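You operate a simulated robot arm through the tools that you are given. There is no shell and no other tool. Be economical: measure what you need, move in short steps, check, and stop when the job is done.

You are at the controls of a simulated two-armed robot. One attempt, no reset.

Task
Pick up the wide gauge with one hand, pass it to the other hand and put it on the staff shelf under the raised shelf.
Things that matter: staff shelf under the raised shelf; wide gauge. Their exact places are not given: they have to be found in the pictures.

It is judged by the outcome, as a careful person would: the job done as asked, and still so three seconds after it is handed in. It fails if anything else is knocked over, pushed out of place, dropped, spilled or broken.

Robot
Two 7-joint arms with three-finger grippers on one trunk, on a base that drives. Base frame: it is fixed to the floor where the robot stands at the start and does not move with it; the origin is under the middle of the robot, x ahead of it, y to its left, z up. Units: cm, rad, N and s.
The left shoulder is at the start at [4.2, 15.4, 100.7], the right one opposite. With the tool pointing down near the work surface each hand reaches from about 10 to 62 cm from the robot's upright axis, wherever it stands, measured 20 degrees to its own side. Places, roughly: staff shelf under the raised shelf (66x26 cm) [-56, -192, 36]. Payload 2.69 kg a hand.
The tool frame of a hand sits at the grasp point between the pads (the TCP): z along the fingers, y along the line on which they close. The tips reach 2.9 cm beyond it. Largest opening 12 cm; the body of the gripper starts 7.8 cm behind the TCP.
Orientation is told as [roll, pitch, yaw] about the base's x, y, z axes, in that order, counted from this pose: with the fingers straight down and closing along the base's y, the tool's x points along the base's -x, its y along +y and its z along -z.

Tools
- The arms move only by the tool jog_arm. It takes "left_motion", "right_motion" or both (then of equal length, played together; a hand with none holds still); each is a list that holds one entry, the list of rows, each a list of 6 numbers: the shift along the tool's x, y, z in units of 20 mm (1.0 is 20 mm), then the turn, a rotation vector about the tool's x, y, z in units of 4 degrees (1.0 is 4 degrees). In form: [[[dx, dy, dz, rx, ry, rz], ...]]. A call has 1 to 10 rows; each row shifts and turns the commanded pose from where the row before left it, along the tool's axes as they then stand. "left_gripper" and "right_gripper" are, for a hand that has rows, the gripper command, from -1 (fully open) to 1 (shut), values between in proportion, set as the call begins (left out, the last holds). A call with a number of a shift or a turn outside -1 to 1 is refused whole. Rows are played at 5 a second. More than 5 cm and 0.15 rad between two rows, or a gripper value outside its range, and nothing of the call is played. A pose out of reach is approached as far as the arm can. The call stops where the force on the tool passes 40 N (or 10 N more than at its start, if that is more) or the arm is blocked; 0.2 s more then pass. The fingers move at their own pace and stop on an object; they squeeze with about 26 N. The grip force told is the motor's: it shows also when the fingers shut on nothing. Time passes only in rows, and 0.2 s behind the last, so rows that do not move let the fingers close. It gives the time, the measured TCP pose, the force on the tool (base axes), the opening and the grip force at its end, in the units of the frame above (readings bear some noise), with the torque about the TCP (base axes, N m) and any sound that the robot's microphone picked up.
- Cameras (640 x 400 px; columns grow to the right, rows downward): "scene" is now at [15.35, -2.85, 118.86]; the picture's right is [-0.29, -0.96, 0.00], its down [-0.23, 0.07, -0.97] and it looks along [0.93, -0.28, -0.24] (base axes); focal length 214 px, centre (320, 200). "left" rides on the left gripper at [6.3, 0, -10.4] in its tool frame; the picture's right is [-0.01, 1.00, 0.00], its down [-0.83, 0.00, -0.56] and it looks along [-0.56, 0.00, 0.83] (tool axes); focal length 275 px, centre (320, 200). "right" rides on the right gripper at [6.3, 0, -10.4] in its tool frame; the picture's right is [0.00, 1.00, 0.00], its down [-0.83, 0.00, -0.56] and it looks along [-0.56, 0.00, 0.83] (tool axes); focal length 275 px, centre (320, 200).
- camera(camera): a new picture of that camera. No time passes.
- slide_trunk(by): slides the trunk up (or, below 0, down) by that many cm; the arms and the scene camera ride with it, the base frame stays. It gives what a move gives, with no picture.
- base_move(legs): drives the robot by 1 to 6 legs, each [ahead, left, turn to the left] in cm, cm and rad, along the robot's own axes; the way and the turn of a leg run together, so that a leg with both is an arc; at most 150 cm and 3.142 rad a leg. The arms and the cameras ride along, it lands a little off, and it stops where it bumps. It gives what a move gives.
- pan_tilt(pan, tilt): turns the head with the scene camera to pan (to the left, within 1.396 rad either way) and tilt (down, from -0.506 to 1.204), counted from straight ahead of the robot. It gives what a move gives.
- measure_at(camera, pixels): for up to 12 pixels [column, row] of the newest picture of that camera ("zoom" is the newest enlarged one), the place [x, y, z] in the base frame of the surface seen there, good to about 0.3 cm. No time passes.
- zoom(camera, box): a new picture of the part [left, top, right, bottom] of that camera's present view, enlarged. No time passes.
- hand_in(): hands the job in; it is judged then, once.

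Go step by step. Measure first, check grasps and placings, and put right what went wrong. The budget is 80 turns and 62 pictures, counting those below and the enlarged ones. Unless the task says otherwise, let go and move clear before handing in, and close with one line.

The tools are called after "Call:" as name(argument=value, ...) on one line, values as JSON. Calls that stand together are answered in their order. jog_arm: Moves the arms, as the interface text tells. Its arguments: {"type":"object","properties":{"left_motion":{"type":"array"},"left_gripper":{"type":"number"},"right_motion":{"type":"array"},"right_gripper":{"type":"number"}},"required":[]} The other tools are called the same way: slide_trunk (by) slides the trunk up or down; base_move (legs) drives the base; pan_tilt (pan, tilt) turns the head that bears the scene camera; camera (camera) takes a picture; measure_at (camera, pixels) gives the place of the surface under pixels of a picture; zoom (camera, box) takes an enlarged picture of a part of a camera's view; hand_in () hands the job in.

At the start:

```text
time: 0.0
left_position: [28.08, 0.54, 112.99]
left_ee_rot: [0.002, -0.002, 0.001]
left_ft_force: [0.1, -0.4, -0.4]
left_moment: [-0.02, 0.01, -0.02]
left_finger_gap: 11.99
left_grasp_force: 0.0
right_position: [31.07, -36.47, 112.61]
right_ee_rot: [0.0, 0.001, 0.0]
right_ft_force: [0.1, -1.0, 0.1]
right_moment: [0.01, -0.01, 0.0]
right_finger_gap: 12.01
right_grasp_force: 0.1
trunk travel left (down, up): [-37.5, 6.3]
robot x, y, heading: [-0.34, -0.18, -0.001]
head pan, tilt: [-0.29, 0.239]
```

scene: 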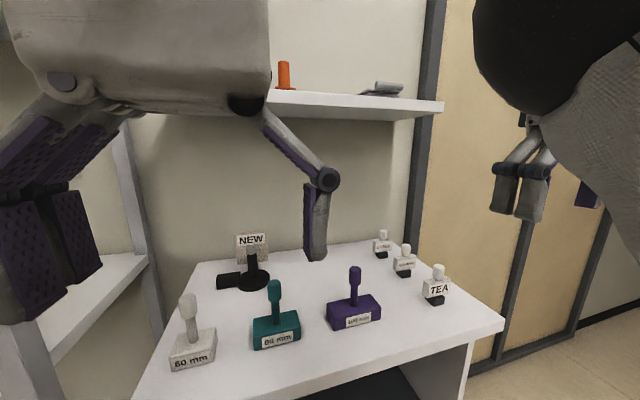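
right: 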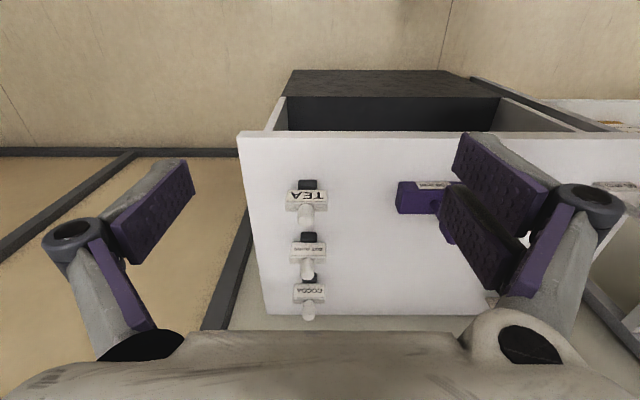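
left: 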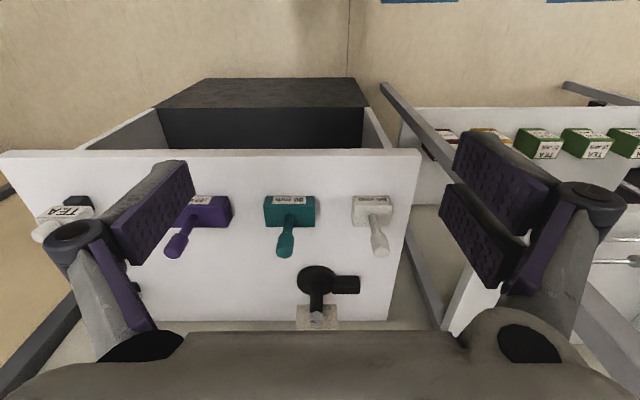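

The scene shows three gauges: white "60 mm" (190,340), teal (277,325) and purple (355,305). I need to read the labels, so I'll zoom and measure.

Call:
zoom(camera="scene", box=[150, 220, 400, 376])

Call:
measure_at(camera="scene", pixels=[[192, 350], [187, 300], [277, 330], [274, 287], [354, 310], [355, 272], [259, 282], [251, 240], [404, 265], [400, 320], [430, 330]])

```text
2.56 times, centred on (275, 298) of scene
```

zoom: 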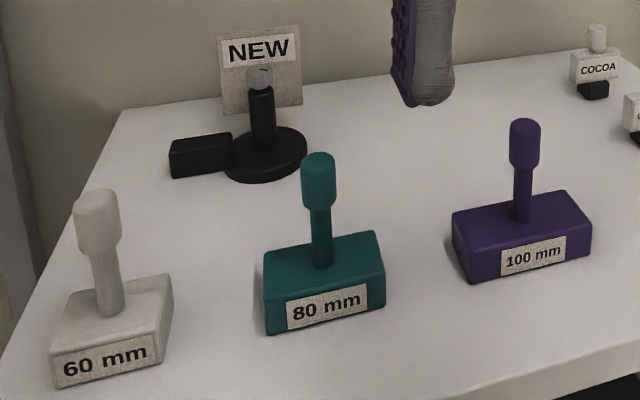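

```text
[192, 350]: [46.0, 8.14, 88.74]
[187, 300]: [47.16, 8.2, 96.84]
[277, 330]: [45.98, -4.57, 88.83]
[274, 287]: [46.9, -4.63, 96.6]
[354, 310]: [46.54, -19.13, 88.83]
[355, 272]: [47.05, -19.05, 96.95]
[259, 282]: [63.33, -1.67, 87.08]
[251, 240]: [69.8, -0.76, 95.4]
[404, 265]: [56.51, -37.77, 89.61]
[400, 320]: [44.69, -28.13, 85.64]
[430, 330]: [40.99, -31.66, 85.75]
```

The purple one at (355,305) reads "100 mm" and is the widest, so it's the wide gauge. I'll turn the head toward the staff shelf before planning the grasp.

Call:
pan_tilt(pan=-1.396, tilt=0.4)

Call:
camera(camera="scene")

```text
time: 1.3
left_position: [28.12, 0.66, 112.98]
left_ee_rot: [0.001, -0.001, -0.002]
left_ft_force: [-0.9, 0.5, -0.5]
left_moment: [0.01, 0.03, 0.01]
left_finger_gap: 12.01
left_grasp_force: 0.1
right_position: [31.01, -36.47, 112.48]
right_ee_rot: [0.002, 0.0, 0.0]
right_ft_force: [0.0, -0.9, 0.9]
right_moment: [-0.02, -0.01, 0.01]
right_finger_gap: 12.02
right_grasp_force: 0.1
trunk travel left (down, up): [-37.5, 6.3]
robot x, y, heading: [0.28, 0.02, -0.002]
head pan, tilt: [-1.396, 0.4]
```

```text
57 pictures are left
```

scene: 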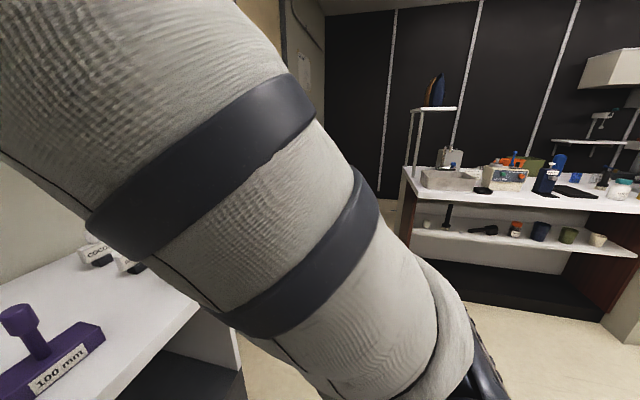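

Call:
zoom(camera="scene", box=[390, 140, 640, 296])

Call:
measure_at(camera="scene", pixels=[[407, 185], [412, 236], [445, 233], [640, 255], [500, 237], [500, 203], [480, 270], [447, 220], [515, 230], [598, 242], [565, 238], [425, 228]])

```text
2.56 times, centred on (515, 218) of scene
```

zoom: 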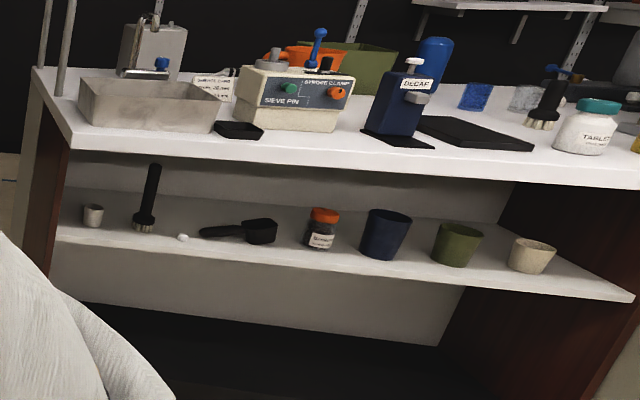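

```text
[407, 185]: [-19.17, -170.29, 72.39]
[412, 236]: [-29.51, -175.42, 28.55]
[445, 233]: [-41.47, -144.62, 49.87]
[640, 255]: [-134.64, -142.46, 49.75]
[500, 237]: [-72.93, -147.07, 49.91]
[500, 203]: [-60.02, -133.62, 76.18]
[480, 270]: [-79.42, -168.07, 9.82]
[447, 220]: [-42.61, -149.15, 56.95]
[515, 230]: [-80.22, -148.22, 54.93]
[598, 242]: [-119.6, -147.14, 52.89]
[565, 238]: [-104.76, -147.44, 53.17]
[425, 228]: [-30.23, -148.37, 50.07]
```

The shelf seen first is at y≈-147, z≈50, which doesn't match the rough place. I'll measure further back to understand the layout.

Call:
measure_at(camera="scene", pixels=[[435, 107], [407, 168], [390, 150], [450, 130], [490, 110], [590, 142], [384, 222], [500, 148], [470, 230], [352, 120], [400, 205], [395, 230]])

```text
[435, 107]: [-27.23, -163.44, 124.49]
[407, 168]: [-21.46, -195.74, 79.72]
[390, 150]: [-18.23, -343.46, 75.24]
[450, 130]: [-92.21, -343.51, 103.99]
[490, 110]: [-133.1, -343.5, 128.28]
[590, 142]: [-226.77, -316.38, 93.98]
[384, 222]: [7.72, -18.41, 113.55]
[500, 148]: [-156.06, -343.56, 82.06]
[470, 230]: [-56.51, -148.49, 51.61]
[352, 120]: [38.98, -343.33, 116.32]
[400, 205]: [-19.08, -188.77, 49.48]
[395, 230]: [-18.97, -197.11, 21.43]
```

The staff shelf must be on the far (−y) side of the counter, facing away, so I'll carry the gauge around it. First I measure the purple gauge (knob (18,315), shaft (38,345)) in the current picture.

Call:
measure_at(camera="scene", pixels=[[18, 309], [18, 320], [25, 333], [36, 343], [42, 354], [95, 328], [103, 340], [58, 360], [60, 372], [60, 385], [28, 322]])

Call:
zoom(camera="right", box=[380, 130, 540, 230])

Call:
measure_at(camera="right", pixels=[[400, 185], [398, 211], [432, 184], [432, 213], [450, 184], [438, 203], [470, 135], [300, 220]])

```text
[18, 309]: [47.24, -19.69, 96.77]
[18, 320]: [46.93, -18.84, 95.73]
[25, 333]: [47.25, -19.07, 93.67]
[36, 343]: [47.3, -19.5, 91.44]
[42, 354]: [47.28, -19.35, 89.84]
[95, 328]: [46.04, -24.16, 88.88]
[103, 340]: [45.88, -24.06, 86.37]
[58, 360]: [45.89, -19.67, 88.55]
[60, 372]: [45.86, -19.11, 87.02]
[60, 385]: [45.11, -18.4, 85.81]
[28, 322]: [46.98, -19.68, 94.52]
```

```text
4.00 times, centred on (460, 180) of right
```

zoom: 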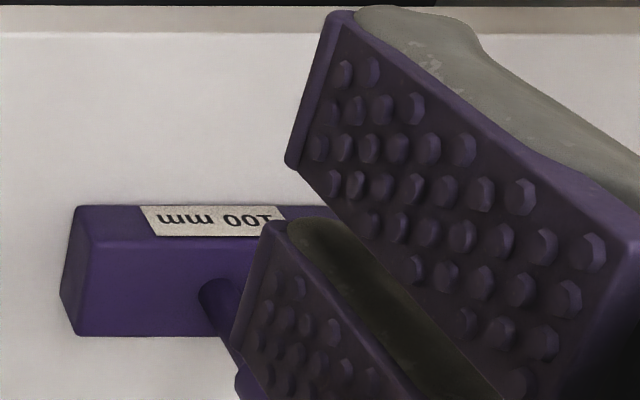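

```text
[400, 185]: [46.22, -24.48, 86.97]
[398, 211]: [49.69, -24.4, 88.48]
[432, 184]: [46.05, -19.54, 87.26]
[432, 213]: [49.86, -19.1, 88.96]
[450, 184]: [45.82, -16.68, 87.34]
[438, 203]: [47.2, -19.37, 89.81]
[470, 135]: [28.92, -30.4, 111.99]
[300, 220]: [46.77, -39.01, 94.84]
```

The gauge stands on z≈85.7, with the block top at 88.9, the shaft at (48,-19.4) and the knob from about 93.5 to 97. The right hand will take the knob from above and the left will take the shaft horizontally, so I move the right hand over the knob first.

Call:
jog_arm(right_motion=[[[-0.85, 0.85, 0.25, 0, 0, 0], [-0.85, 0.85, 0.25, 0, 0, 0], [-0.85, 0.85, 0.25, 0, 0, 0], [-0.85, 0.85, 0.25, 0, 0, 0], [-0.85, 0.85, 0.25, 0, 0, 0], [-0.85, 0.85, 0.25, 0, 0, 0], [-0.85, 0.85, 0.25, 0, 0, 0], [-0.85, 0.85, 0.25, 0, 0, 0], [-0.85, 0.85, 0.25, 0, 0, 0], [-0.85, 0.85, 0.25, 0, 0, 0]]], right_gripper=0.1)

Call:
pan_tilt(pan=-0.2, tilt=0.5)

Call:
camera(camera="scene")

Call:
camera(camera="right")

```text
time: 3.5
left_position: [28.26, 0.65, 113.0]
left_ee_rot: [0.001, 0.0, 0.0]
left_ft_force: [-0.3, -0.4, 0.0]
left_moment: [0.0, 0.02, 0.01]
left_finger_gap: 12.0
left_grasp_force: 0.0
right_position: [48.5, -20.06, 107.95]
right_ee_rot: [0.001, 0.0, 0.0]
right_ft_force: [0.2, 0.1, -0.9]
right_moment: [0.0, 0.03, -0.02]
right_finger_gap: 5.39
right_grasp_force: 0.0
right hand out of reach, approached as far as the arm can: row 3
trunk travel left (down, up): [-37.5, 6.3]
robot x, y, heading: [-0.08, -0.1, -0.002]
head pan, tilt: [-1.396, 0.4]
```

```text
time: 4.9
left_position: [28.23, 0.83, 112.99]
left_ee_rot: [0.001, 0.0, -0.001]
left_ft_force: [48.6, 58.8, -12.7]
left_moment: [-6.85, 4.66, -4.55]
left_finger_gap: 12.0
left_grasp_force: 0.0
right_position: [48.37, -20.02, 107.86]
right_ee_rot: [0.001, 0.0, 0.002]
right_ft_force: [-0.6, 0.0, 0.3]
right_moment: [-0.02, -0.01, -0.04]
right_finger_gap: 5.4
right_grasp_force: 0.0
trunk travel left (down, up): [-37.5, 6.3]
robot x, y, heading: [-0.11, -0.1, 0.0]
head pan, tilt: [-0.201, 0.499]
```

```text
54 pictures are left
```

scene: 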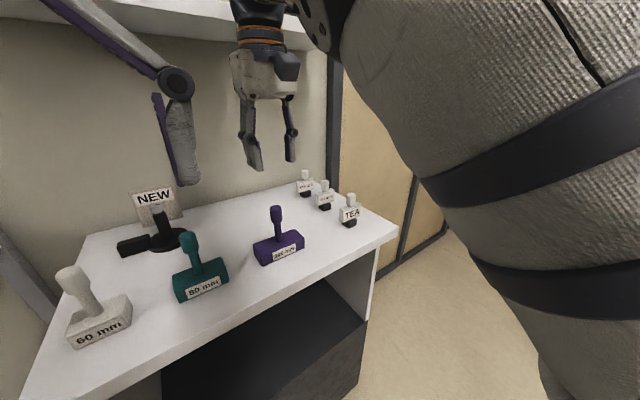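

```text
53 pictures are left
```

right: 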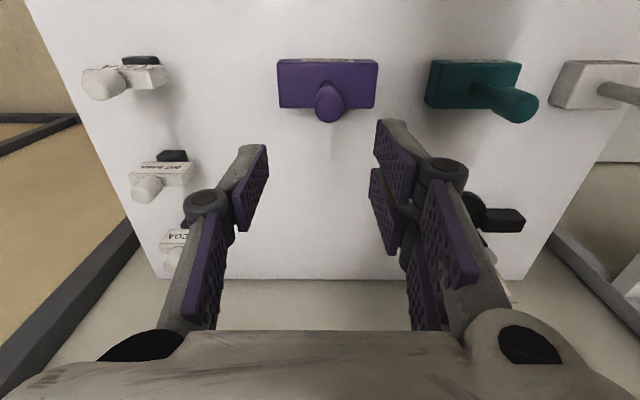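

The left hand now reads about 76 N pushing it +x,+y, so the turning head is likely touching it. I'll move the left hand away to the left and forward.

Call:
jog_arm(left_motion=[[[-0.3, 1, 0, 0, 0, 0], [-0.3, 1, 0, 0, 0, 0], [-0.3, 1, 0, 0, 0, 0], [0, 1, 0, 0, 0, 0], [0, 1, 0, 0, 0, 0], [0, 1, 0, 0, 0, 0]]])

```text
time: 6.3
left_position: [29.92, 12.72, 113.01]
left_ee_rot: [0.001, 0.0, 0.0]
left_ft_force: [0.3, -0.4, -0.4]
left_moment: [-0.01, -0.01, 0.04]
left_finger_gap: 12.0
left_grasp_force: 0.0
right_position: [48.47, -20.0, 107.93]
right_ee_rot: [-0.001, -0.001, -0.002]
right_ft_force: [-0.1, 0.5, 0.2]
right_moment: [-0.02, 0.01, -0.01]
right_finger_gap: 5.33
right_grasp_force: 0.1
trunk travel left (down, up): [-37.5, 6.3]
robot x, y, heading: [0.17, -0.18, 0.001]
head pan, tilt: [-0.201, 0.499]
```

Clear now. Check the knob position with the right camera.

Call:
measure_at(camera="right", pixels=[[330, 105], [317, 105], [343, 105], [330, 118], [327, 85], [278, 85], [377, 85]])

```text
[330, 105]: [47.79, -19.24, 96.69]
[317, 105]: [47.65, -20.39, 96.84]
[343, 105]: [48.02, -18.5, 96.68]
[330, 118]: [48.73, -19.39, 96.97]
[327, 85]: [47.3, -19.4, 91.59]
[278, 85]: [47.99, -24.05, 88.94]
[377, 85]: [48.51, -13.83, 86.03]
```

The knob is centred at (48.1,-19.4) with its top at 97. I'll descend to TCP z≈96.8 and then close.

Call:
jog_arm(right_motion=[[[0.15, 0.3, 0.9, 0, 0, 0], [0, 0, 0.95, 0, 0, 0], [0, 0, 0.95, 0, 0, 0], [0, 0, 0.95, 0, 0, 0], [0, 0, 0.95, 0, 0, 0], [0, 0, 0.85, 0, 0, 0]]])

Call:
jog_arm(right_motion=[[[0, 0, 0, 0, 0, 0], [0, 0, 0, 0, 0, 0], [0, 0, 0, 0, 0, 0]]], right_gripper=1)

Call:
camera(camera="right")

```text
time: 7.7
left_position: [29.91, 12.64, 113.0]
left_ee_rot: [0.001, 0.0, -0.001]
left_ft_force: [0.1, 0.3, -0.8]
left_moment: [0.0, -0.01, -0.01]
left_finger_gap: 11.97
left_grasp_force: 0.1
right_position: [48.38, -19.57, 96.65]
right_ee_rot: [0.0, 0.001, 0.001]
right_ft_force: [0.2, -0.2, -0.4]
right_moment: [-0.02, 0.02, -0.01]
right_finger_gap: 5.41
right_grasp_force: 0.0
trunk travel left (down, up): [-37.5, 6.3]
robot x, y, heading: [0.45, 0.07, -0.001]
head pan, tilt: [-0.201, 0.499]
```

```text
time: 8.5
left_position: [30.03, 12.63, 113.0]
left_ee_rot: [0.0, 0.0, -0.001]
left_ft_force: [-0.3, 0.2, -0.7]
left_moment: [-0.02, -0.01, 0.0]
left_finger_gap: 11.99
left_grasp_force: 0.1
right_position: [48.37, -19.49, 96.61]
right_ee_rot: [0.001, 0.002, 0.001]
right_ft_force: [-0.3, -0.3, 0.1]
right_moment: [0.0, 0.02, 0.02]
right_finger_gap: 2.2
right_grasp_force: 26.0
trunk travel left (down, up): [-37.5, 6.3]
robot x, y, heading: [-0.05, 0.4, 0.001]
head pan, tilt: [-0.201, 0.499]
```

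```text
52 pictures are left
```

right: 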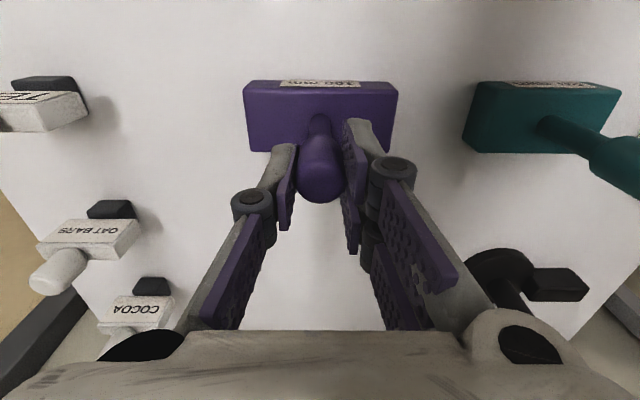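

Gripped at 2.2 cm gap with 26 N. I'll lift straight up and check.

Call:
jog_arm(right_motion=[[[0, 0, -0.5, 0, 0, 0], [0, 0, -1, 0, 0, 0], [0, 0, -1, 0, 0, 0], [0, 0, -1, 0, 0, 0], [0, 0, -1, 0, 0, 0], [0, 0, -1, 0, 0, 0]]])

Call:
base_move(legs=[[-40, 0, 0]])

Call:
camera(camera="scene")

```text
time: 9.9
left_position: [29.97, 12.52, 112.9]
left_ee_rot: [0.0, -0.001, 0.0]
left_ft_force: [-0.3, 0.4, -0.1]
left_moment: [-0.01, -0.01, 0.02]
left_finger_gap: 12.0
left_grasp_force: 0.1
right_position: [48.35, -19.33, 107.86]
right_ee_rot: [0.001, -0.001, 0.0]
right_ft_force: [0.4, 0.1, 0.6]
right_moment: [0.01, -0.02, -0.01]
right_finger_gap: 2.14
right_grasp_force: 25.8
trunk travel left (down, up): [-37.5, 6.3]
robot x, y, heading: [0.25, 0.01, -0.005]
head pan, tilt: [-0.201, 0.499]
```

```text
time: 12.4
left_position: [-10.02, 12.49, 112.95]
left_ee_rot: [-0.001, 0.001, 0.004]
left_ft_force: [-0.3, 0.7, 1.0]
left_moment: [0.03, 0.02, 0.0]
left_finger_gap: 12.01
left_grasp_force: 0.0
right_position: [8.31, -19.24, 107.84]
right_ee_rot: [0.0, 0.0, 0.004]
right_ft_force: [-0.2, -0.1, -1.0]
right_moment: [-0.01, -0.05, 0.0]
right_finger_gap: 2.16
right_grasp_force: 25.4
trunk travel left (down, up): [-37.5, 6.3]
robot x, y, heading: [-39.74, 0.16, -0.0]
head pan, tilt: [-0.201, 0.499]
```

```text
51 pictures are left
```

scene: 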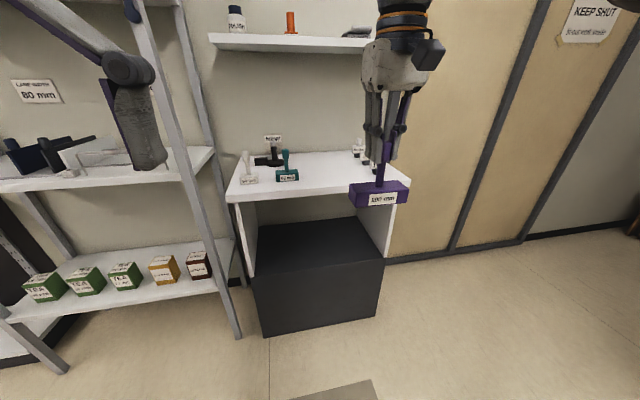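

The gauge is held well, but there is a notice at (38,90) mentioning "80 mm". I need to read it in case it defines "wide".

Call:
zoom(camera="scene", box=[0, 70, 96, 130])

Call:
measure_at(camera="scene", pixels=[[15, 92], [60, 90], [20, 155], [100, 150]])

```text
6.67 times, centred on (48, 100) of scene
```

zoom: 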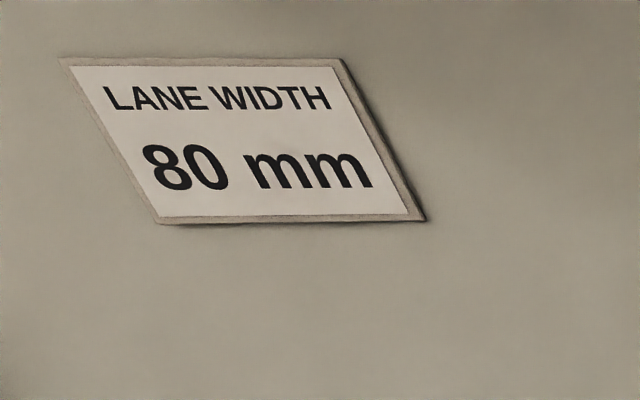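

```text
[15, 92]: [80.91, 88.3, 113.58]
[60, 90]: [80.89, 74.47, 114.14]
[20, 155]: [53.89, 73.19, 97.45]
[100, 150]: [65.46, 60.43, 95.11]
```

The notice reads "LANE WIDTH 80 mm" and belongs to something else, so the 100 mm gauge stays the wide one. Now I bring the right hand toward the middle and the left hand forward, starting to tip the left fingers to horizontal.

Call:
jog_arm(left_motion=[[[-1, 0.2, 0.5, 0, 0, 0], [-1, 0.2, 0.5, 0, 0, 0], [-1, 0.2, 0.5, 0, 0, 0], [-1, 0.2, 0.5, 0, 0, 0], [-1, 0.2, 0.5, 0, 0, 0], [0, 0, 0, 0, -1, 0], [0, 0, 0, 0, -1, 0], [0, 0, 0, 0, -1, 0], [0, 0, 0, 0, -1, 0], [0, 0, 0, 0, -1, 0]]], left_gripper=-0.2)

Call:
jog_arm(left_motion=[[[0, 0, 0, 0, -1, 0], [0, 0, 0, 0, -1, 0], [0, 0, 0, 0, -1, 0], [0, 0, 0, 0, -1, 0], [0, 0, 0, 0, -1, 0], [0, 0, 0, 0, -1, 0], [0, 0, 0, 0, -1, 0], [0, 0, 0, 0, -1, 0], [0, 0, 0, 0, -1, 0], [0, 0, 0, 0, -1, 0]]])

```text
time: 14.6
left_position: [0.09, 14.6, 108.06]
left_ee_rot: [-0.001, -0.351, 0.003]
left_ft_force: [-0.5, 0.9, -1.1]
left_moment: [0.0, -0.01, 0.02]
left_finger_gap: 7.2
left_grasp_force: 0.1
right_position: [8.39, -19.34, 107.86]
right_ee_rot: [-0.001, -0.001, 0.003]
right_ft_force: [-0.1, 0.1, -1.2]
right_moment: [-0.02, -0.02, 0.02]
right_finger_gap: 2.17
right_grasp_force: 25.8
trunk travel left (down, up): [-37.5, 6.3]
robot x, y, heading: [-40.06, -0.16, 0.004]
head pan, tilt: [-0.201, 0.499]
```

```text
time: 16.8
left_position: [-0.1, 14.5, 107.9]
left_ee_rot: [-0.002, -1.05, 0.005]
left_ft_force: [0.1, 0.4, 0.7]
left_moment: [-0.02, 0.01, -0.03]
left_finger_gap: 7.22
left_grasp_force: 0.0
right_position: [8.34, -19.23, 107.85]
right_ee_rot: [0.0, 0.002, 0.003]
right_ft_force: [0.0, -0.4, -0.8]
right_moment: [0.01, 0.01, -0.03]
right_finger_gap: 2.14
right_grasp_force: 25.1
trunk travel left (down, up): [-37.5, 6.3]
robot x, y, heading: [-40.09, -0.14, 0.001]
head pan, tilt: [-0.201, 0.499]
```

Left is at 60° with no trouble. I finish tipping it while the right hand comes to the middle.

Call:
jog_arm(left_motion=[[[0, 0, 0, 0, -1, 0], [0, 0, 0, 0, -1, 0], [0, 0, 0, 0, -1, 0], [0, 0, 0, 0, -1, 0], [0, 0, 0, 0, -1, 0], [0, 0, 0, 0, -1, 0], [0, 0, 0, 0, -1, 0], [0, 0, 0, 0, -0.4, 0]]], right_motion=[[[-0.2, 1, 0, 0, 0, 0], [-0.2, 1, 0, 0, 0, 0], [-0.2, 1, 0, 0, 0, 0], [-0.2, 1, 0, 0, 0, 0], [-0.2, 1, 0, 0, 0, 0], [0, 1, 0, 0, 0, 0], [0, 1, 0, 0, 0, 0], [0, 1, 0, 0, 0, 0]]])

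Call:
camera(camera="scene")

Call:
camera(camera="left")

```text
time: 18.6
left_position: [4.13, 12.4, 111.11]
left_ee_rot: [-0.061, -1.566, 0.067]
left_ft_force: [-0.5, 0.3, 0.6]
left_moment: [0.0, -0.02, 0.02]
left_finger_gap: 7.2
left_grasp_force: 0.0
left hand out of reach, approached as far as the arm can: row 3, 4, 5, 6, 7, 8
right_position: [10.25, -7.3, 107.77]
right_ee_rot: [0.001, -0.001, 0.003]
right_ft_force: [-0.5, -0.5, -1.8]
right_moment: [0.02, 0.02, 0.03]
right_finger_gap: 2.17
right_grasp_force: 25.8
right hand out of reach, approached as far as the arm can: row 7, 8
trunk travel left (down, up): [-37.5, 6.3]
robot x, y, heading: [-39.48, -0.23, 0.005]
head pan, tilt: [-0.201, 0.499]
```

```text
49 pictures are left
```

scene: 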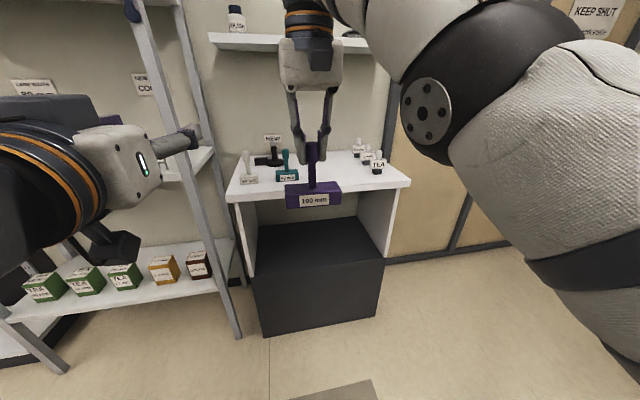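

```text
48 pictures are left
```

left: 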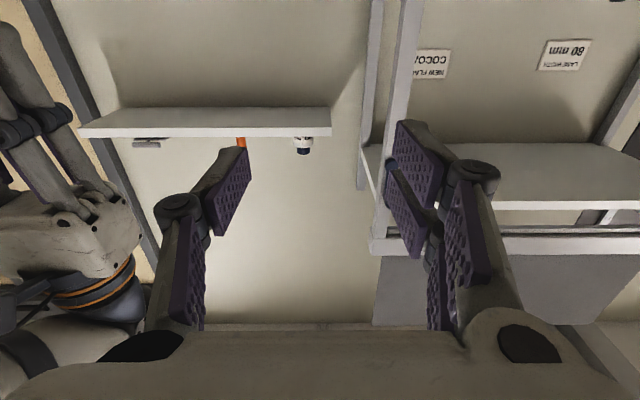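

The left hand is horizontal at (4,12.4,111), and the right holds the gauge at (10.3,-7.3,107.8). The left is too close to its body for a straight-ahead approach, so I'll swing it 60° to the right about the vertical while lowering to the shaft height of 102.5.

Call:
jog_arm(left_motion=[[[0.3, 0, 0, 1, 0, 0], [0.3, 0, 0, 1, 0, 0], [0.3, 0, 0, 1, 0, 0], [0.3, 0, 0, 1, 0, 0], [0.3, 0, 0, 1, 0, 0], [0.3, 0, 0, 1, 0, 0], [0.3, 0, 0, 1, 0, 0], [0.3, 0, 0, 1, 0, 0], [0.3, 0, 0, 1, 0, 0], [0.3, 0, 0, 1, 0, 0]]])

Call:
jog_arm(left_motion=[[[0, 0, 0, 1, 0, 0], [0, 0, 0, 1, 0, 0], [0, 0, 0, 1, 0, 0], [0, 0, 0, 1, 0, 0], [0, 0, 0, 1, 0, 0], [0, 0, 0, 0, 0, 0]]])

Call:
camera(camera="left")

```text
time: 20.8
left_position: [5.69, 11.9, 106.09]
left_ee_rot: [-0.74, -1.562, 0.044]
left_ft_force: [0.5, 0.0, -0.7]
left_moment: [0.0, 0.04, -0.02]
left_finger_gap: 7.18
left_grasp_force: 0.0
left hand out of reach, approached as far as the arm can: row 1, 2, 3
right_position: [10.2, -7.34, 107.84]
right_ee_rot: [0.0, -0.002, 0.003]
right_ft_force: [0.9, 0.9, -0.7]
right_moment: [-0.03, 0.01, -0.01]
right_finger_gap: 2.14
right_grasp_force: 25.8
trunk travel left (down, up): [-37.5, 6.3]
robot x, y, heading: [-39.67, 0.02, 0.002]
head pan, tilt: [-0.201, 0.499]
```

```text
time: 22.2
left_position: [5.57, 11.84, 106.22]
left_ee_rot: [-1.184, -1.563, 0.138]
left_ft_force: [-0.4, 0.2, -0.2]
left_moment: [0.0, 0.0, -0.01]
left_finger_gap: 7.18
left_grasp_force: 0.0
right_position: [10.32, -7.39, 107.85]
right_ee_rot: [0.001, -0.003, 0.004]
right_ft_force: [-0.6, 0.3, -0.5]
right_moment: [-0.03, -0.03, 0.01]
right_finger_gap: 2.16
right_grasp_force: 25.8
trunk travel left (down, up): [-37.5, 6.3]
robot x, y, heading: [-39.95, -0.49, 0.004]
head pan, tilt: [-0.201, 0.499]
```

```text
47 pictures are left
```

left: 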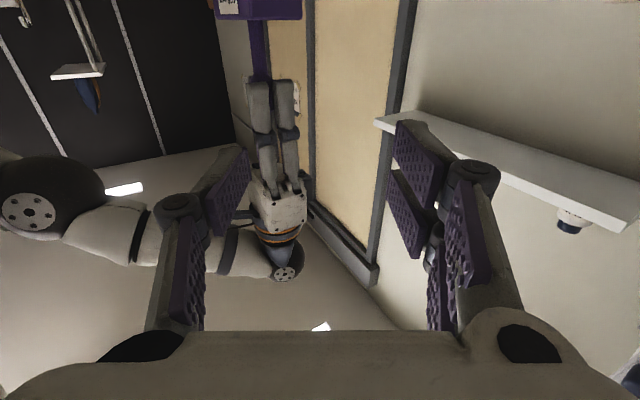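

The left hand is horizontal, yawed −60°, and sees the shaft at (258,50) and the block at (260,8). I measure those to set the approach.

Call:
measure_at(camera="left", pixels=[[258, 25], [258, 50], [260, 70], [258, 17], [230, 10], [258, 95], [283, 95]])

Call:
zoom(camera="left", box=[180, 0, 340, 100])

```text
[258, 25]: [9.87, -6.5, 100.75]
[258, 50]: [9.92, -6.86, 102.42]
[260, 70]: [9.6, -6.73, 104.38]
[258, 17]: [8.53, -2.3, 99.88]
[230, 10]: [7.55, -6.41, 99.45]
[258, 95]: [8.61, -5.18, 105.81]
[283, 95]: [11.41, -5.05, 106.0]
```

```text
4.00 times, centred on (260, 50) of left
```

zoom: 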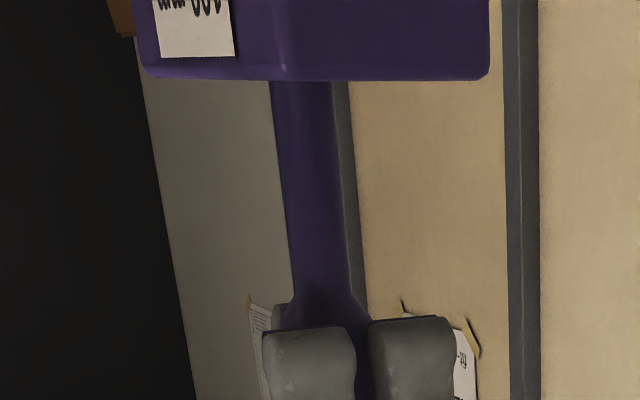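

Shaft centre is ≈(10.2,-7.2,102.4), spanning z 100–104. In the left tool frame it is 18.8 cm ahead, −5.4 sideways and 3.8 down, so I do the first part.

Call:
jog_arm(left_motion=[[[0.38, -0.55, 0.8, 0, 0, 0], [0.38, -0.55, 0.8, 0, 0, 0], [0.38, -0.55, 0.8, 0, 0, 0], [0.38, -0.55, 0.8, 0, 0, 0], [0.38, -0.55, 0.8, 0, 0, 0], [0, 0, 0, 0, 0, 0]]])

Call:
camera(camera="left")

Call:
measure_at(camera="left", pixels=[[320, 30], [320, 60], [320, 90]])

```text
time: 23.6
left_position: [4.91, 2.1, 102.36]
left_ee_rot: [-1.105, -1.564, 0.06]
left_ft_force: [-0.8, 0.1, 0.0]
left_moment: [0.0, -0.01, 0.05]
left_finger_gap: 7.19
left_grasp_force: 0.0
right_position: [10.19, -7.27, 107.78]
right_ee_rot: [0.001, -0.002, 0.004]
right_ft_force: [0.5, -0.9, -0.9]
right_moment: [0.02, 0.0, -0.03]
right_finger_gap: 2.1
right_grasp_force: 26.2
trunk travel left (down, up): [-37.5, 6.3]
robot x, y, heading: [-39.63, -0.21, 0.005]
head pan, tilt: [-0.201, 0.499]
```

```text
45 pictures are left
```

left: 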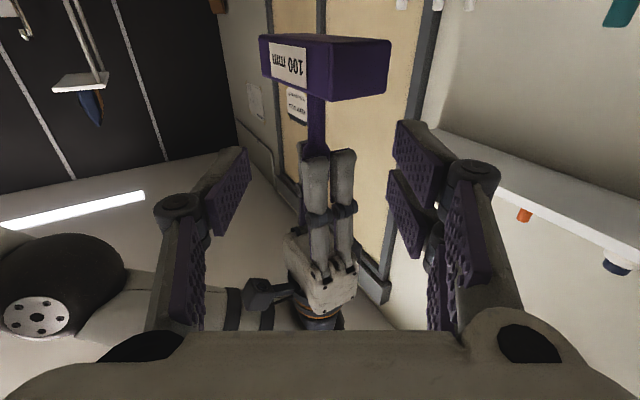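

```text
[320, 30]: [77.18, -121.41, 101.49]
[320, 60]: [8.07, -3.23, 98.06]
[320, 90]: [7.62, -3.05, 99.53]
```

Aligned laterally: the shaft at (316,125) is near the centre. I advance 10.7 cm so the shaft sits at the left TCP.

Call:
jog_arm(left_motion=[[[0, 0, 0.9, 0, 0, 0], [0, 0, 0.9, 0, 0, 0], [0, 0, 0.9, 0, 0, 0], [0, 0, 0.9, 0, 0, 0], [0, 0, 0.9, 0, 0, 0], [0, 0, 0.8, 0, 0, 0], [0, 0, 0, 0, 0, 0]]])

Call:
camera(camera="left")

Call:
camera(camera="scene")

```text
time: 25.2
left_position: [10.26, -7.05, 102.35]
left_ee_rot: [-1.065, -1.563, 0.02]
left_ft_force: [-0.6, -0.8, 0.4]
left_moment: [-0.01, -0.01, -0.01]
left_finger_gap: 7.2
left_grasp_force: 0.0
right_position: [10.29, -7.34, 107.88]
right_ee_rot: [0.001, -0.002, 0.004]
right_ft_force: [-0.6, 1.1, 0.2]
right_moment: [-0.01, -0.03, 0.03]
right_finger_gap: 0.0
right_grasp_force: 26.4
trunk travel left (down, up): [-37.5, 6.3]
robot x, y, heading: [-39.73, -0.06, -0.002]
head pan, tilt: [-0.201, 0.499]
```

```text
44 pictures are left
```

left: 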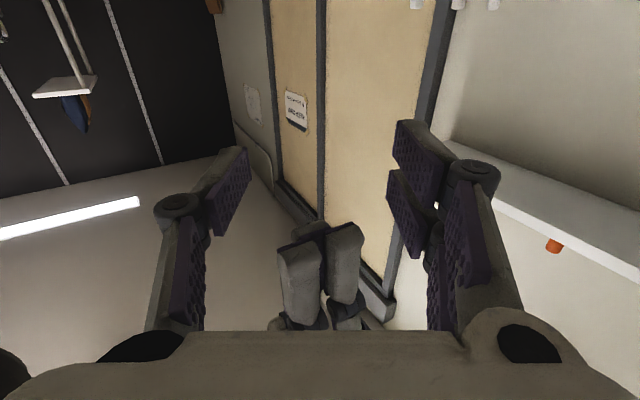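

```text
43 pictures are left
```

scene: 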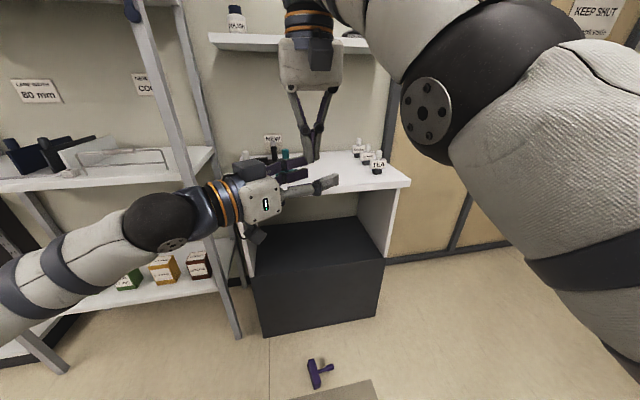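

The gauge was knocked out of the right hand, most likely because the left hand's camera housing under it touched the block, and it now lies on the floor at (318,372). I'll measure it and recover it.

Call:
zoom(camera="scene", box=[240, 330, 400, 400])

Call:
measure_at(camera="scene", pixels=[[313, 362], [316, 375], [320, 387], [323, 369], [330, 366], [310, 362], [350, 388], [290, 360], [374, 381], [260, 330]])

```text
4.00 times, centred on (320, 365) of scene
```

zoom: 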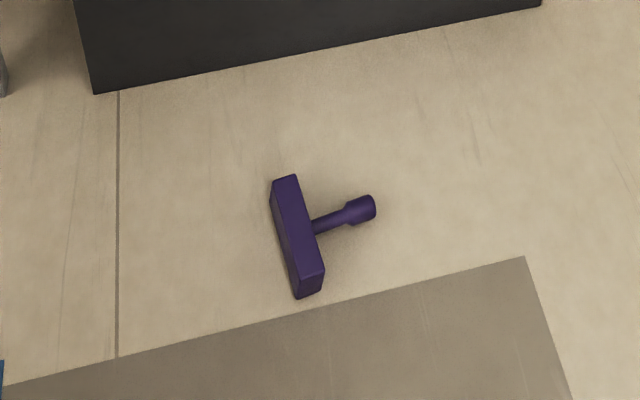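

```text
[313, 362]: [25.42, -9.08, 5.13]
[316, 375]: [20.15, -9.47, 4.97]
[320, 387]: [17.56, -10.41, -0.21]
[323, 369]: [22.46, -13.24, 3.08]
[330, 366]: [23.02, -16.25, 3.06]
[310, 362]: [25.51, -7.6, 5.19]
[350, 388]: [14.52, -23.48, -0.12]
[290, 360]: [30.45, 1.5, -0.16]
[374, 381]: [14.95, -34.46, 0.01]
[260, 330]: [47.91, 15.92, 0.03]
```

Before recovering it I want to know the real extent of the left hand's camera housing (black box near (256,235)) and its fingers, so I measure them.

Call:
zoom(camera="scene", box=[200, 130, 360, 250])

Call:
measure_at(camera="scene", pixels=[[256, 235], [266, 236], [250, 228], [262, 243], [265, 200], [280, 195], [300, 190], [330, 183], [290, 165], [265, 226], [310, 155]])

```text
3.33 times, centred on (280, 190) of scene
```

zoom: 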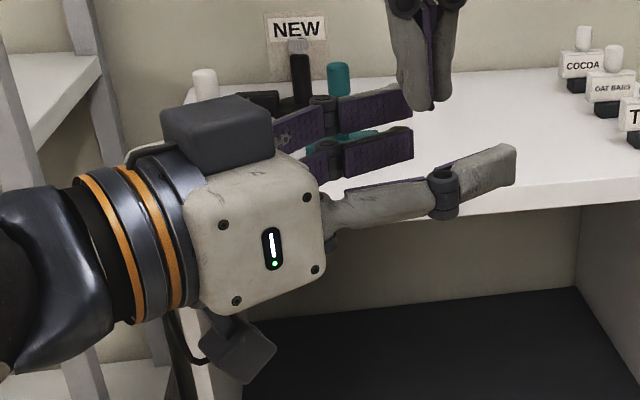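

```text
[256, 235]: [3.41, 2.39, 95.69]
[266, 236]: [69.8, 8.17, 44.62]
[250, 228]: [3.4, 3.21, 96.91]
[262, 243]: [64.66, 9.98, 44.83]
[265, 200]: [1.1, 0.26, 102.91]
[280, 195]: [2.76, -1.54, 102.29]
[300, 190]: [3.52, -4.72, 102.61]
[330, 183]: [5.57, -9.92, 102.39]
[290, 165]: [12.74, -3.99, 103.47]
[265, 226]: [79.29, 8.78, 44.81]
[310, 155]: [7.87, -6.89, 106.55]
```

The zoom shows each hand has a single finger on one side but two stacked fingers on the other, so the finger pair is taller than expected and probably struck the block or the right fingers. I'll measure the pair's vertical span.

Call:
measure_at(camera="scene", pixels=[[305, 159], [306, 162], [308, 165], [308, 171], [308, 176], [308, 181], [322, 161], [322, 172], [335, 180], [345, 175], [345, 185]])

```text
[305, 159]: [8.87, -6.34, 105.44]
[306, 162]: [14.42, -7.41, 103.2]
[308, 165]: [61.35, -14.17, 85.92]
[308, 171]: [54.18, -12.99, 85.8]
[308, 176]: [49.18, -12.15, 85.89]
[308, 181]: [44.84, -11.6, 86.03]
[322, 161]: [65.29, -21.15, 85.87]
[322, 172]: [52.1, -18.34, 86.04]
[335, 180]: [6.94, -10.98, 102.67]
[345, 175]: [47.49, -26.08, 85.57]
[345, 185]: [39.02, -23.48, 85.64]
```

Call:
measure_at(camera="scene", pixels=[[297, 158], [297, 160], [297, 162], [297, 164], [297, 166], [297, 170], [297, 173], [297, 176], [297, 179], [303, 170], [303, 176]])

```text
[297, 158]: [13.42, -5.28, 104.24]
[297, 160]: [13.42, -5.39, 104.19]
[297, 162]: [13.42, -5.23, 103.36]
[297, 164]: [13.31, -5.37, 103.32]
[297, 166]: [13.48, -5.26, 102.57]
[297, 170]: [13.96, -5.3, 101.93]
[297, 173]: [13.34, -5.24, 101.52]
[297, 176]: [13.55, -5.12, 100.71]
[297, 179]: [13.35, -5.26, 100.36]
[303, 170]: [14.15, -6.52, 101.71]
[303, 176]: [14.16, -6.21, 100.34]
```

The stacked pair spans z 100.2–104.4 (±2.1 cm), which was too tight between the block and the right fingers. New plan: the left hand lifts the fallen gauge by one end of the block across its thickness and rolls it upright, then the right hand takes the free knob. First I back the left hand out and turn it down again, and move the right hand aside.

Call:
jog_arm(left_motion=[[[0, 0, -1, 0, 0, 0], [0, 0, -1, 0, 0, 0], [0, 0, -1, 0, 0, 0], [0, 0, -1, 0, 0, 0], [0, 0, -1, 0, 0, 0], [0, 0, -0.5, -1, 0, 0], [0, 0, 0, -1, 0, 0], [0, 0, 0, -1, 0, 0], [0, 0, 0, -1, 0, 0], [0, 0, 0, -1, 0, 0]]], right_motion=[[[0, -1, 0, 0, 0, 0], [0, -1, 0, 0, 0, 0], [0, -1, 0, 0, 0, 0], [0, -1, 0, 0, 0, 0], [0, -1, 0, 0, 0, 0], [0, -1, 0, 0, 0, 0], [0, -1, 0, 0, 0, 0], [0, -1, 0, 0, 0, 0], [0, -1, 0, 0, 0, 0], [0, -1, 0, 0, 0, 0]]], right_gripper=0)

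Call:
jog_arm(left_motion=[[[0, 0.3, 0, -1, 1, 0], [0, 0.3, 0, -1, 1, 0], [0, 0.3, 0, -1, 1, 0], [0, 0.3, 0, -1, 1, 0], [0, 0.3, 0, -1, 1, 0], [0, 0, 0, -1, 1, 0], [0, 0, 0, -1, 1, 0], [0, 0, 0, 0, 1, 0], [0, 0, 0, 0, 1, 0], [0, 0, 0, 0, 1, 0]]])

```text
time: 27.4
left_position: [4.73, 2.45, 102.29]
left_ee_rot: [-0.782, -1.565, 0.087]
left_ft_force: [-0.8, -0.3, -0.6]
left_moment: [0.01, 0.01, -0.01]
left_finger_gap: 7.21
left_grasp_force: 0.0
right_position: [10.13, -27.43, 107.68]
right_ee_rot: [0.001, 0.001, 0.005]
right_ft_force: [0.3, -0.6, -0.1]
right_moment: [0.02, 0.01, 0.01]
right_finger_gap: 6.01
right_grasp_force: 0.1
trunk travel left (down, up): [-37.5, 6.3]
robot x, y, heading: [-40.21, 0.28, 0.003]
head pan, tilt: [-0.201, 0.499]
```

```text
time: 29.6
left_position: [6.1, 4.92, 102.29]
left_ee_rot: [0.176, -0.874, -0.359]
left_ft_force: [0.2, -0.8, 0.3]
left_moment: [0.01, -0.01, 0.03]
left_finger_gap: 7.19
left_grasp_force: 0.1
right_position: [10.15, -27.48, 107.57]
right_ee_rot: [-0.002, 0.001, 0.003]
right_ft_force: [-1.0, -0.4, -0.7]
right_moment: [0.01, 0.01, -0.01]
right_finger_gap: 5.99
right_grasp_force: 0.1
trunk travel left (down, up): [-37.5, 6.3]
robot x, y, heading: [-39.98, 0.05, 0.001]
head pan, tilt: [-0.201, 0.499]
```

Left is partway back to pointing down. I finish its turn with one constant rotation and pull the right hand back near its starting place.

Call:
jog_arm(left_motion=[[[0, 0.3, 0, 0, 0.98, -0.285], [0, 0.3, 0, 0, 0.98, -0.285], [0, 0.3, 0, 0, 0.98, -0.285], [0, 0.3, 0, 0, 0.98, -0.285], [0, 0.3, 0, 0, 0.98, -0.285], [0, 0.3, 0, 0, 0.98, -0.285], [0, 0, 0, 0, 0.98, -0.285], [0, 0, 0, 0, 0.98, -0.285], [0, 0, 0, 0, 0.98, -0.285], [0, 0, 0, 0, 0.98, -0.285]]], right_motion=[[[0.8, -0.4, 0, 0, 0, 0], [0.8, -0.4, 0, 0, 0, 0], [0.8, -0.4, 0, 0, 0, 0], [0.8, -0.4, 0, 0, 0, 0], [0.8, -0.4, 0, 0, 0, 0], [0.8, -0.4, 0, 0, 0, 0], [0.8, -0.4, 0, 0, 0, 0], [0.8, -0.4, 0, 0, 0, 0], [0.8, -0.4, 0, 0, 0, 0], [0.8, -0.4, 0, 0, 0, 0]]])

Call:
jog_arm(left_motion=[[[0, 0, 0, 0, 0.98, -0.285], [0, 0, 0, 0, 0.98, -0.285], [0, 0, 0, 0, 0.8, -0.285]]])

Call:
base_move(legs=[[0, -25, 0], [15, 0, 0]])

Call:
pan_tilt(pan=0.3, tilt=1.0)

Call:
camera(camera="scene")

```text
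time: 31.8
left_position: [6.86, 8.61, 102.58]
left_ee_rot: [0.012, -0.209, -0.059]
left_ft_force: [0.7, 0.3, -0.2]
left_moment: [0.01, 0.03, -0.01]
left_finger_gap: 7.23
left_grasp_force: 0.1
right_position: [-5.8, -35.45, 107.42]
right_ee_rot: [0.003, 0.0, 0.003]
right_ft_force: [-0.6, 0.3, 0.2]
right_moment: [-0.05, -0.01, 0.01]
right_finger_gap: 6.0
right_grasp_force: 0.1
trunk travel left (down, up): [-37.5, 6.3]
robot x, y, heading: [-39.98, 0.23, 0.004]
head pan, tilt: [-0.201, 0.499]
```

```text
time: 32.6
left_position: [6.96, 8.65, 102.63]
left_ee_rot: [0.005, -0.014, 0.001]
left_ft_force: [1.0, 1.4, 0.1]
left_moment: [-0.02, 0.02, 0.05]
left_finger_gap: 7.19
left_grasp_force: 0.1
right_position: [-5.66, -35.39, 107.59]
right_ee_rot: [0.0, -0.001, 0.003]
right_ft_force: [0.9, 0.1, 1.1]
right_moment: [0.03, 0.0, 0.02]
right_finger_gap: 6.0
right_grasp_force: 0.1
trunk travel left (down, up): [-37.5, 6.3]
robot x, y, heading: [-40.01, -0.5, 0.006]
head pan, tilt: [-0.201, 0.499]
```

```text
time: 36.2
left_position: [22.14, -16.41, 102.59]
left_ee_rot: [0.005, -0.014, 0.003]
left_ft_force: [0.5, 0.0, -0.7]
left_moment: [-0.02, 0.03, 0.02]
left_finger_gap: 7.19
left_grasp_force: 0.0
right_position: [9.62, -60.55, 107.6]
right_ee_rot: [0.0, 0.001, 0.003]
right_ft_force: [0.5, 0.4, -0.2]
right_moment: [0.0, 0.02, -0.01]
right_finger_gap: 5.98
right_grasp_force: 0.0
trunk travel left (down, up): [-37.5, 6.3]
robot x, y, heading: [-24.62, -25.27, 0.005]
head pan, tilt: [-0.201, 0.499]
```

```text
time: 37.1
left_position: [22.15, -16.43, 102.55]
left_ee_rot: [0.005, -0.016, 0.002]
left_ft_force: [-0.4, 0.4, 0.5]
left_moment: [0.0, -0.02, 0.01]
left_finger_gap: 7.18
left_grasp_force: 0.0
right_position: [9.49, -60.48, 107.62]
right_ee_rot: [-0.001, 0.001, 0.006]
right_ft_force: [0.2, 0.4, 0.3]
right_moment: [0.0, 0.0, 0.01]
right_finger_gap: 5.99
right_grasp_force: 0.1
trunk travel left (down, up): [-37.5, 6.3]
robot x, y, heading: [-24.88, -24.95, 0.004]
head pan, tilt: [0.3, 1.0]
```

```text
40 pictures are left
```

scene: 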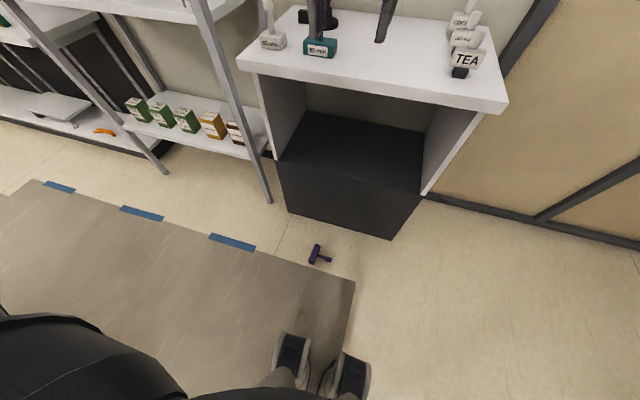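

Gauge at (317,255), clear of obstacles. I slide the trunk down and look at it from the left hand camera.

Call:
slide_trunk(by=-37)

Call:
camera(camera="left")

Call:
zoom(camera="scene", box=[240, 200, 400, 300])

```text
time: 40.7
left_position: [22.01, -16.48, 65.61]
left_ee_rot: [0.004, -0.016, 0.004]
left_ft_force: [-0.4, -0.2, -0.9]
left_moment: [-0.01, 0.01, 0.02]
left_finger_gap: 7.19
left_grasp_force: 0.2
right_position: [18.23, -60.43, 57.78]
right_ee_rot: [0.002, 0.419, 0.006]
right_ft_force: [-1.1, -0.2, -0.3]
right_moment: [-0.01, -0.03, 0.03]
right_finger_gap: 6.0
right_grasp_force: 0.1
trunk travel left (down, up): [-0.5, 43.3]
robot x, y, heading: [-25.2, -24.73, 0.004]
head pan, tilt: [0.3, 1.0]
```

```text
39 pictures are left
```

left: 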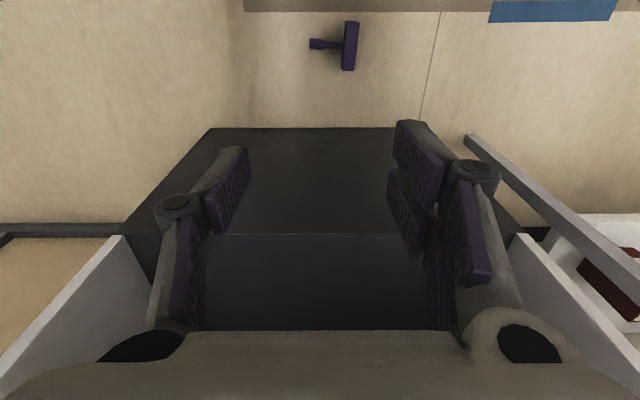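

```text
4.00 times, centred on (320, 250) of scene
```

zoom: 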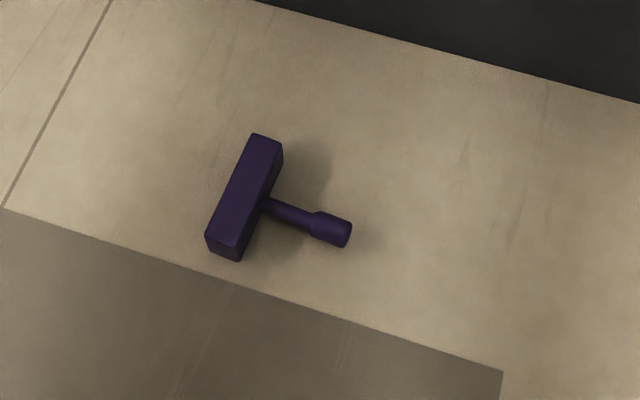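

The right arm was nudged into a pitched pose, but its force reads about 0. I measure the gauge in the left camera: block (350,45), knob (316,44).

Call:
measure_at(camera="left", pixels=[[352, 24], [350, 45], [349, 68], [346, 26], [344, 66], [333, 45], [315, 44], [358, 26], [354, 68], [348, 70]])

Call:
measure_at(camera="zoom", pixels=[[256, 136], [280, 145], [240, 195], [260, 200], [210, 238], [240, 248], [290, 210], [332, 228], [228, 252], [345, 235]])

```text
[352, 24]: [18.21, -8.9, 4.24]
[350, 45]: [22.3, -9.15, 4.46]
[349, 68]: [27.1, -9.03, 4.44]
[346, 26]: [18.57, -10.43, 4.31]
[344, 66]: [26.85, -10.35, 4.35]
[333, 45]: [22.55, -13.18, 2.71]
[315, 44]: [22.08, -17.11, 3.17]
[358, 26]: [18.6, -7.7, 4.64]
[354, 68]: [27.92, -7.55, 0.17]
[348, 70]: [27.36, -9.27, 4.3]
```

```text
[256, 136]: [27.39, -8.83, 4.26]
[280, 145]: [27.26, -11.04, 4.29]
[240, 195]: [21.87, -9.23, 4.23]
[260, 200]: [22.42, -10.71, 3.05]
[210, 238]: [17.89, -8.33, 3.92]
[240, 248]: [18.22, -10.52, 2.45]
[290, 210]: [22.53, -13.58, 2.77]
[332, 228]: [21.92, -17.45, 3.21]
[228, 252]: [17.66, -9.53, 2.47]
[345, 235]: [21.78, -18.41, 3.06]
```

Block spans x 17.6–27.4, y −7.6…−10.8, top 4.35, with the shaft at x≈22.5. I'll lower the left hand toward the far end, gripping at x≈25, and drive a little closer.

Call:
jog_arm(left_motion=[[[0.3, 0.37, 1, 0, 0, 0], [0.3, 0.37, 1, 0, 0, 0], [0.3, 0.37, 1, 0, 0, 0], [0.3, 0.37, 1, 0, 0, 0], [0.3, 0.37, 1, 0, 0, 0], [0.3, 0.37, 1, 0, 0, 0], [0.3, 0.37, 1, 0, 0, 0], [0.3, 0.37, 1, 0, 0, 0], [0.3, 0.37, 1, 0, 0, 0], [0.3, 0.37, 1, 0, 0, 0]]])

Call:
jog_arm(left_motion=[[[0, 0, 1, 0, 0, 0], [0, 0, 1, 0, 0, 0], [0, 0, 1, 0, 0, 0], [0, 0, 1, 0, 0, 0], [0, 0, 1, 0, 0, 0], [0, 0, 1, 0, 0, 0], [0, 0, 1, 0, 0, 0], [0, 0, 1, 0, 0, 0], [0, 0, 1, 0, 0, 0], [0, 0, 1, 0, 0, 0]]])

Call:
base_move(legs=[[8, 0, 0]])

```text
time: 42.9
left_position: [16.37, -9.01, 45.41]
left_ee_rot: [0.006, -0.015, 0.003]
left_ft_force: [-0.4, 0.0, -0.2]
left_moment: [-0.04, 0.01, 0.01]
left_finger_gap: 7.22
left_grasp_force: 0.0
right_position: [18.16, -60.28, 57.86]
right_ee_rot: [0.0, 0.42, 0.005]
right_ft_force: [0.6, 0.3, 0.0]
right_moment: [0.0, -0.01, 0.01]
right_finger_gap: 6.01
right_grasp_force: 0.2
trunk travel left (down, up): [-0.5, 43.3]
robot x, y, heading: [-24.63, -25.48, 0.005]
head pan, tilt: [0.3, 1.0]
```

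```text
time: 45.1
left_position: [16.71, -8.82, 25.42]
left_ee_rot: [0.006, -0.015, 0.006]
left_ft_force: [-0.1, 0.2, -0.2]
left_moment: [-0.01, -0.02, 0.03]
left_finger_gap: 7.21
left_grasp_force: 0.1
right_position: [18.21, -60.43, 57.76]
right_ee_rot: [0.0, 0.42, 0.005]
right_ft_force: [-0.4, -0.5, -0.8]
right_moment: [-0.01, -0.01, -0.01]
right_finger_gap: 6.01
right_grasp_force: 0.1
trunk travel left (down, up): [-0.5, 43.3]
robot x, y, heading: [-25.1, -25.17, 0.009]
head pan, tilt: [0.3, 1.0]
```

```text
time: 46.1
left_position: [24.59, -8.94, 25.49]
left_ee_rot: [0.006, -0.018, 0.0]
left_ft_force: [0.0, -0.2, -0.1]
left_moment: [0.03, 0.03, 0.0]
left_finger_gap: 7.19
left_grasp_force: 0.1
right_position: [26.1, -60.4, 57.81]
right_ee_rot: [0.0, 0.421, 0.003]
right_ft_force: [0.0, -0.8, 0.2]
right_moment: [-0.01, 0.03, 0.0]
right_finger_gap: 6.02
right_grasp_force: 0.0
trunk travel left (down, up): [-0.5, 43.3]
robot x, y, heading: [-16.73, -24.79, -0.002]
head pan, tilt: [0.3, 1.0]
```

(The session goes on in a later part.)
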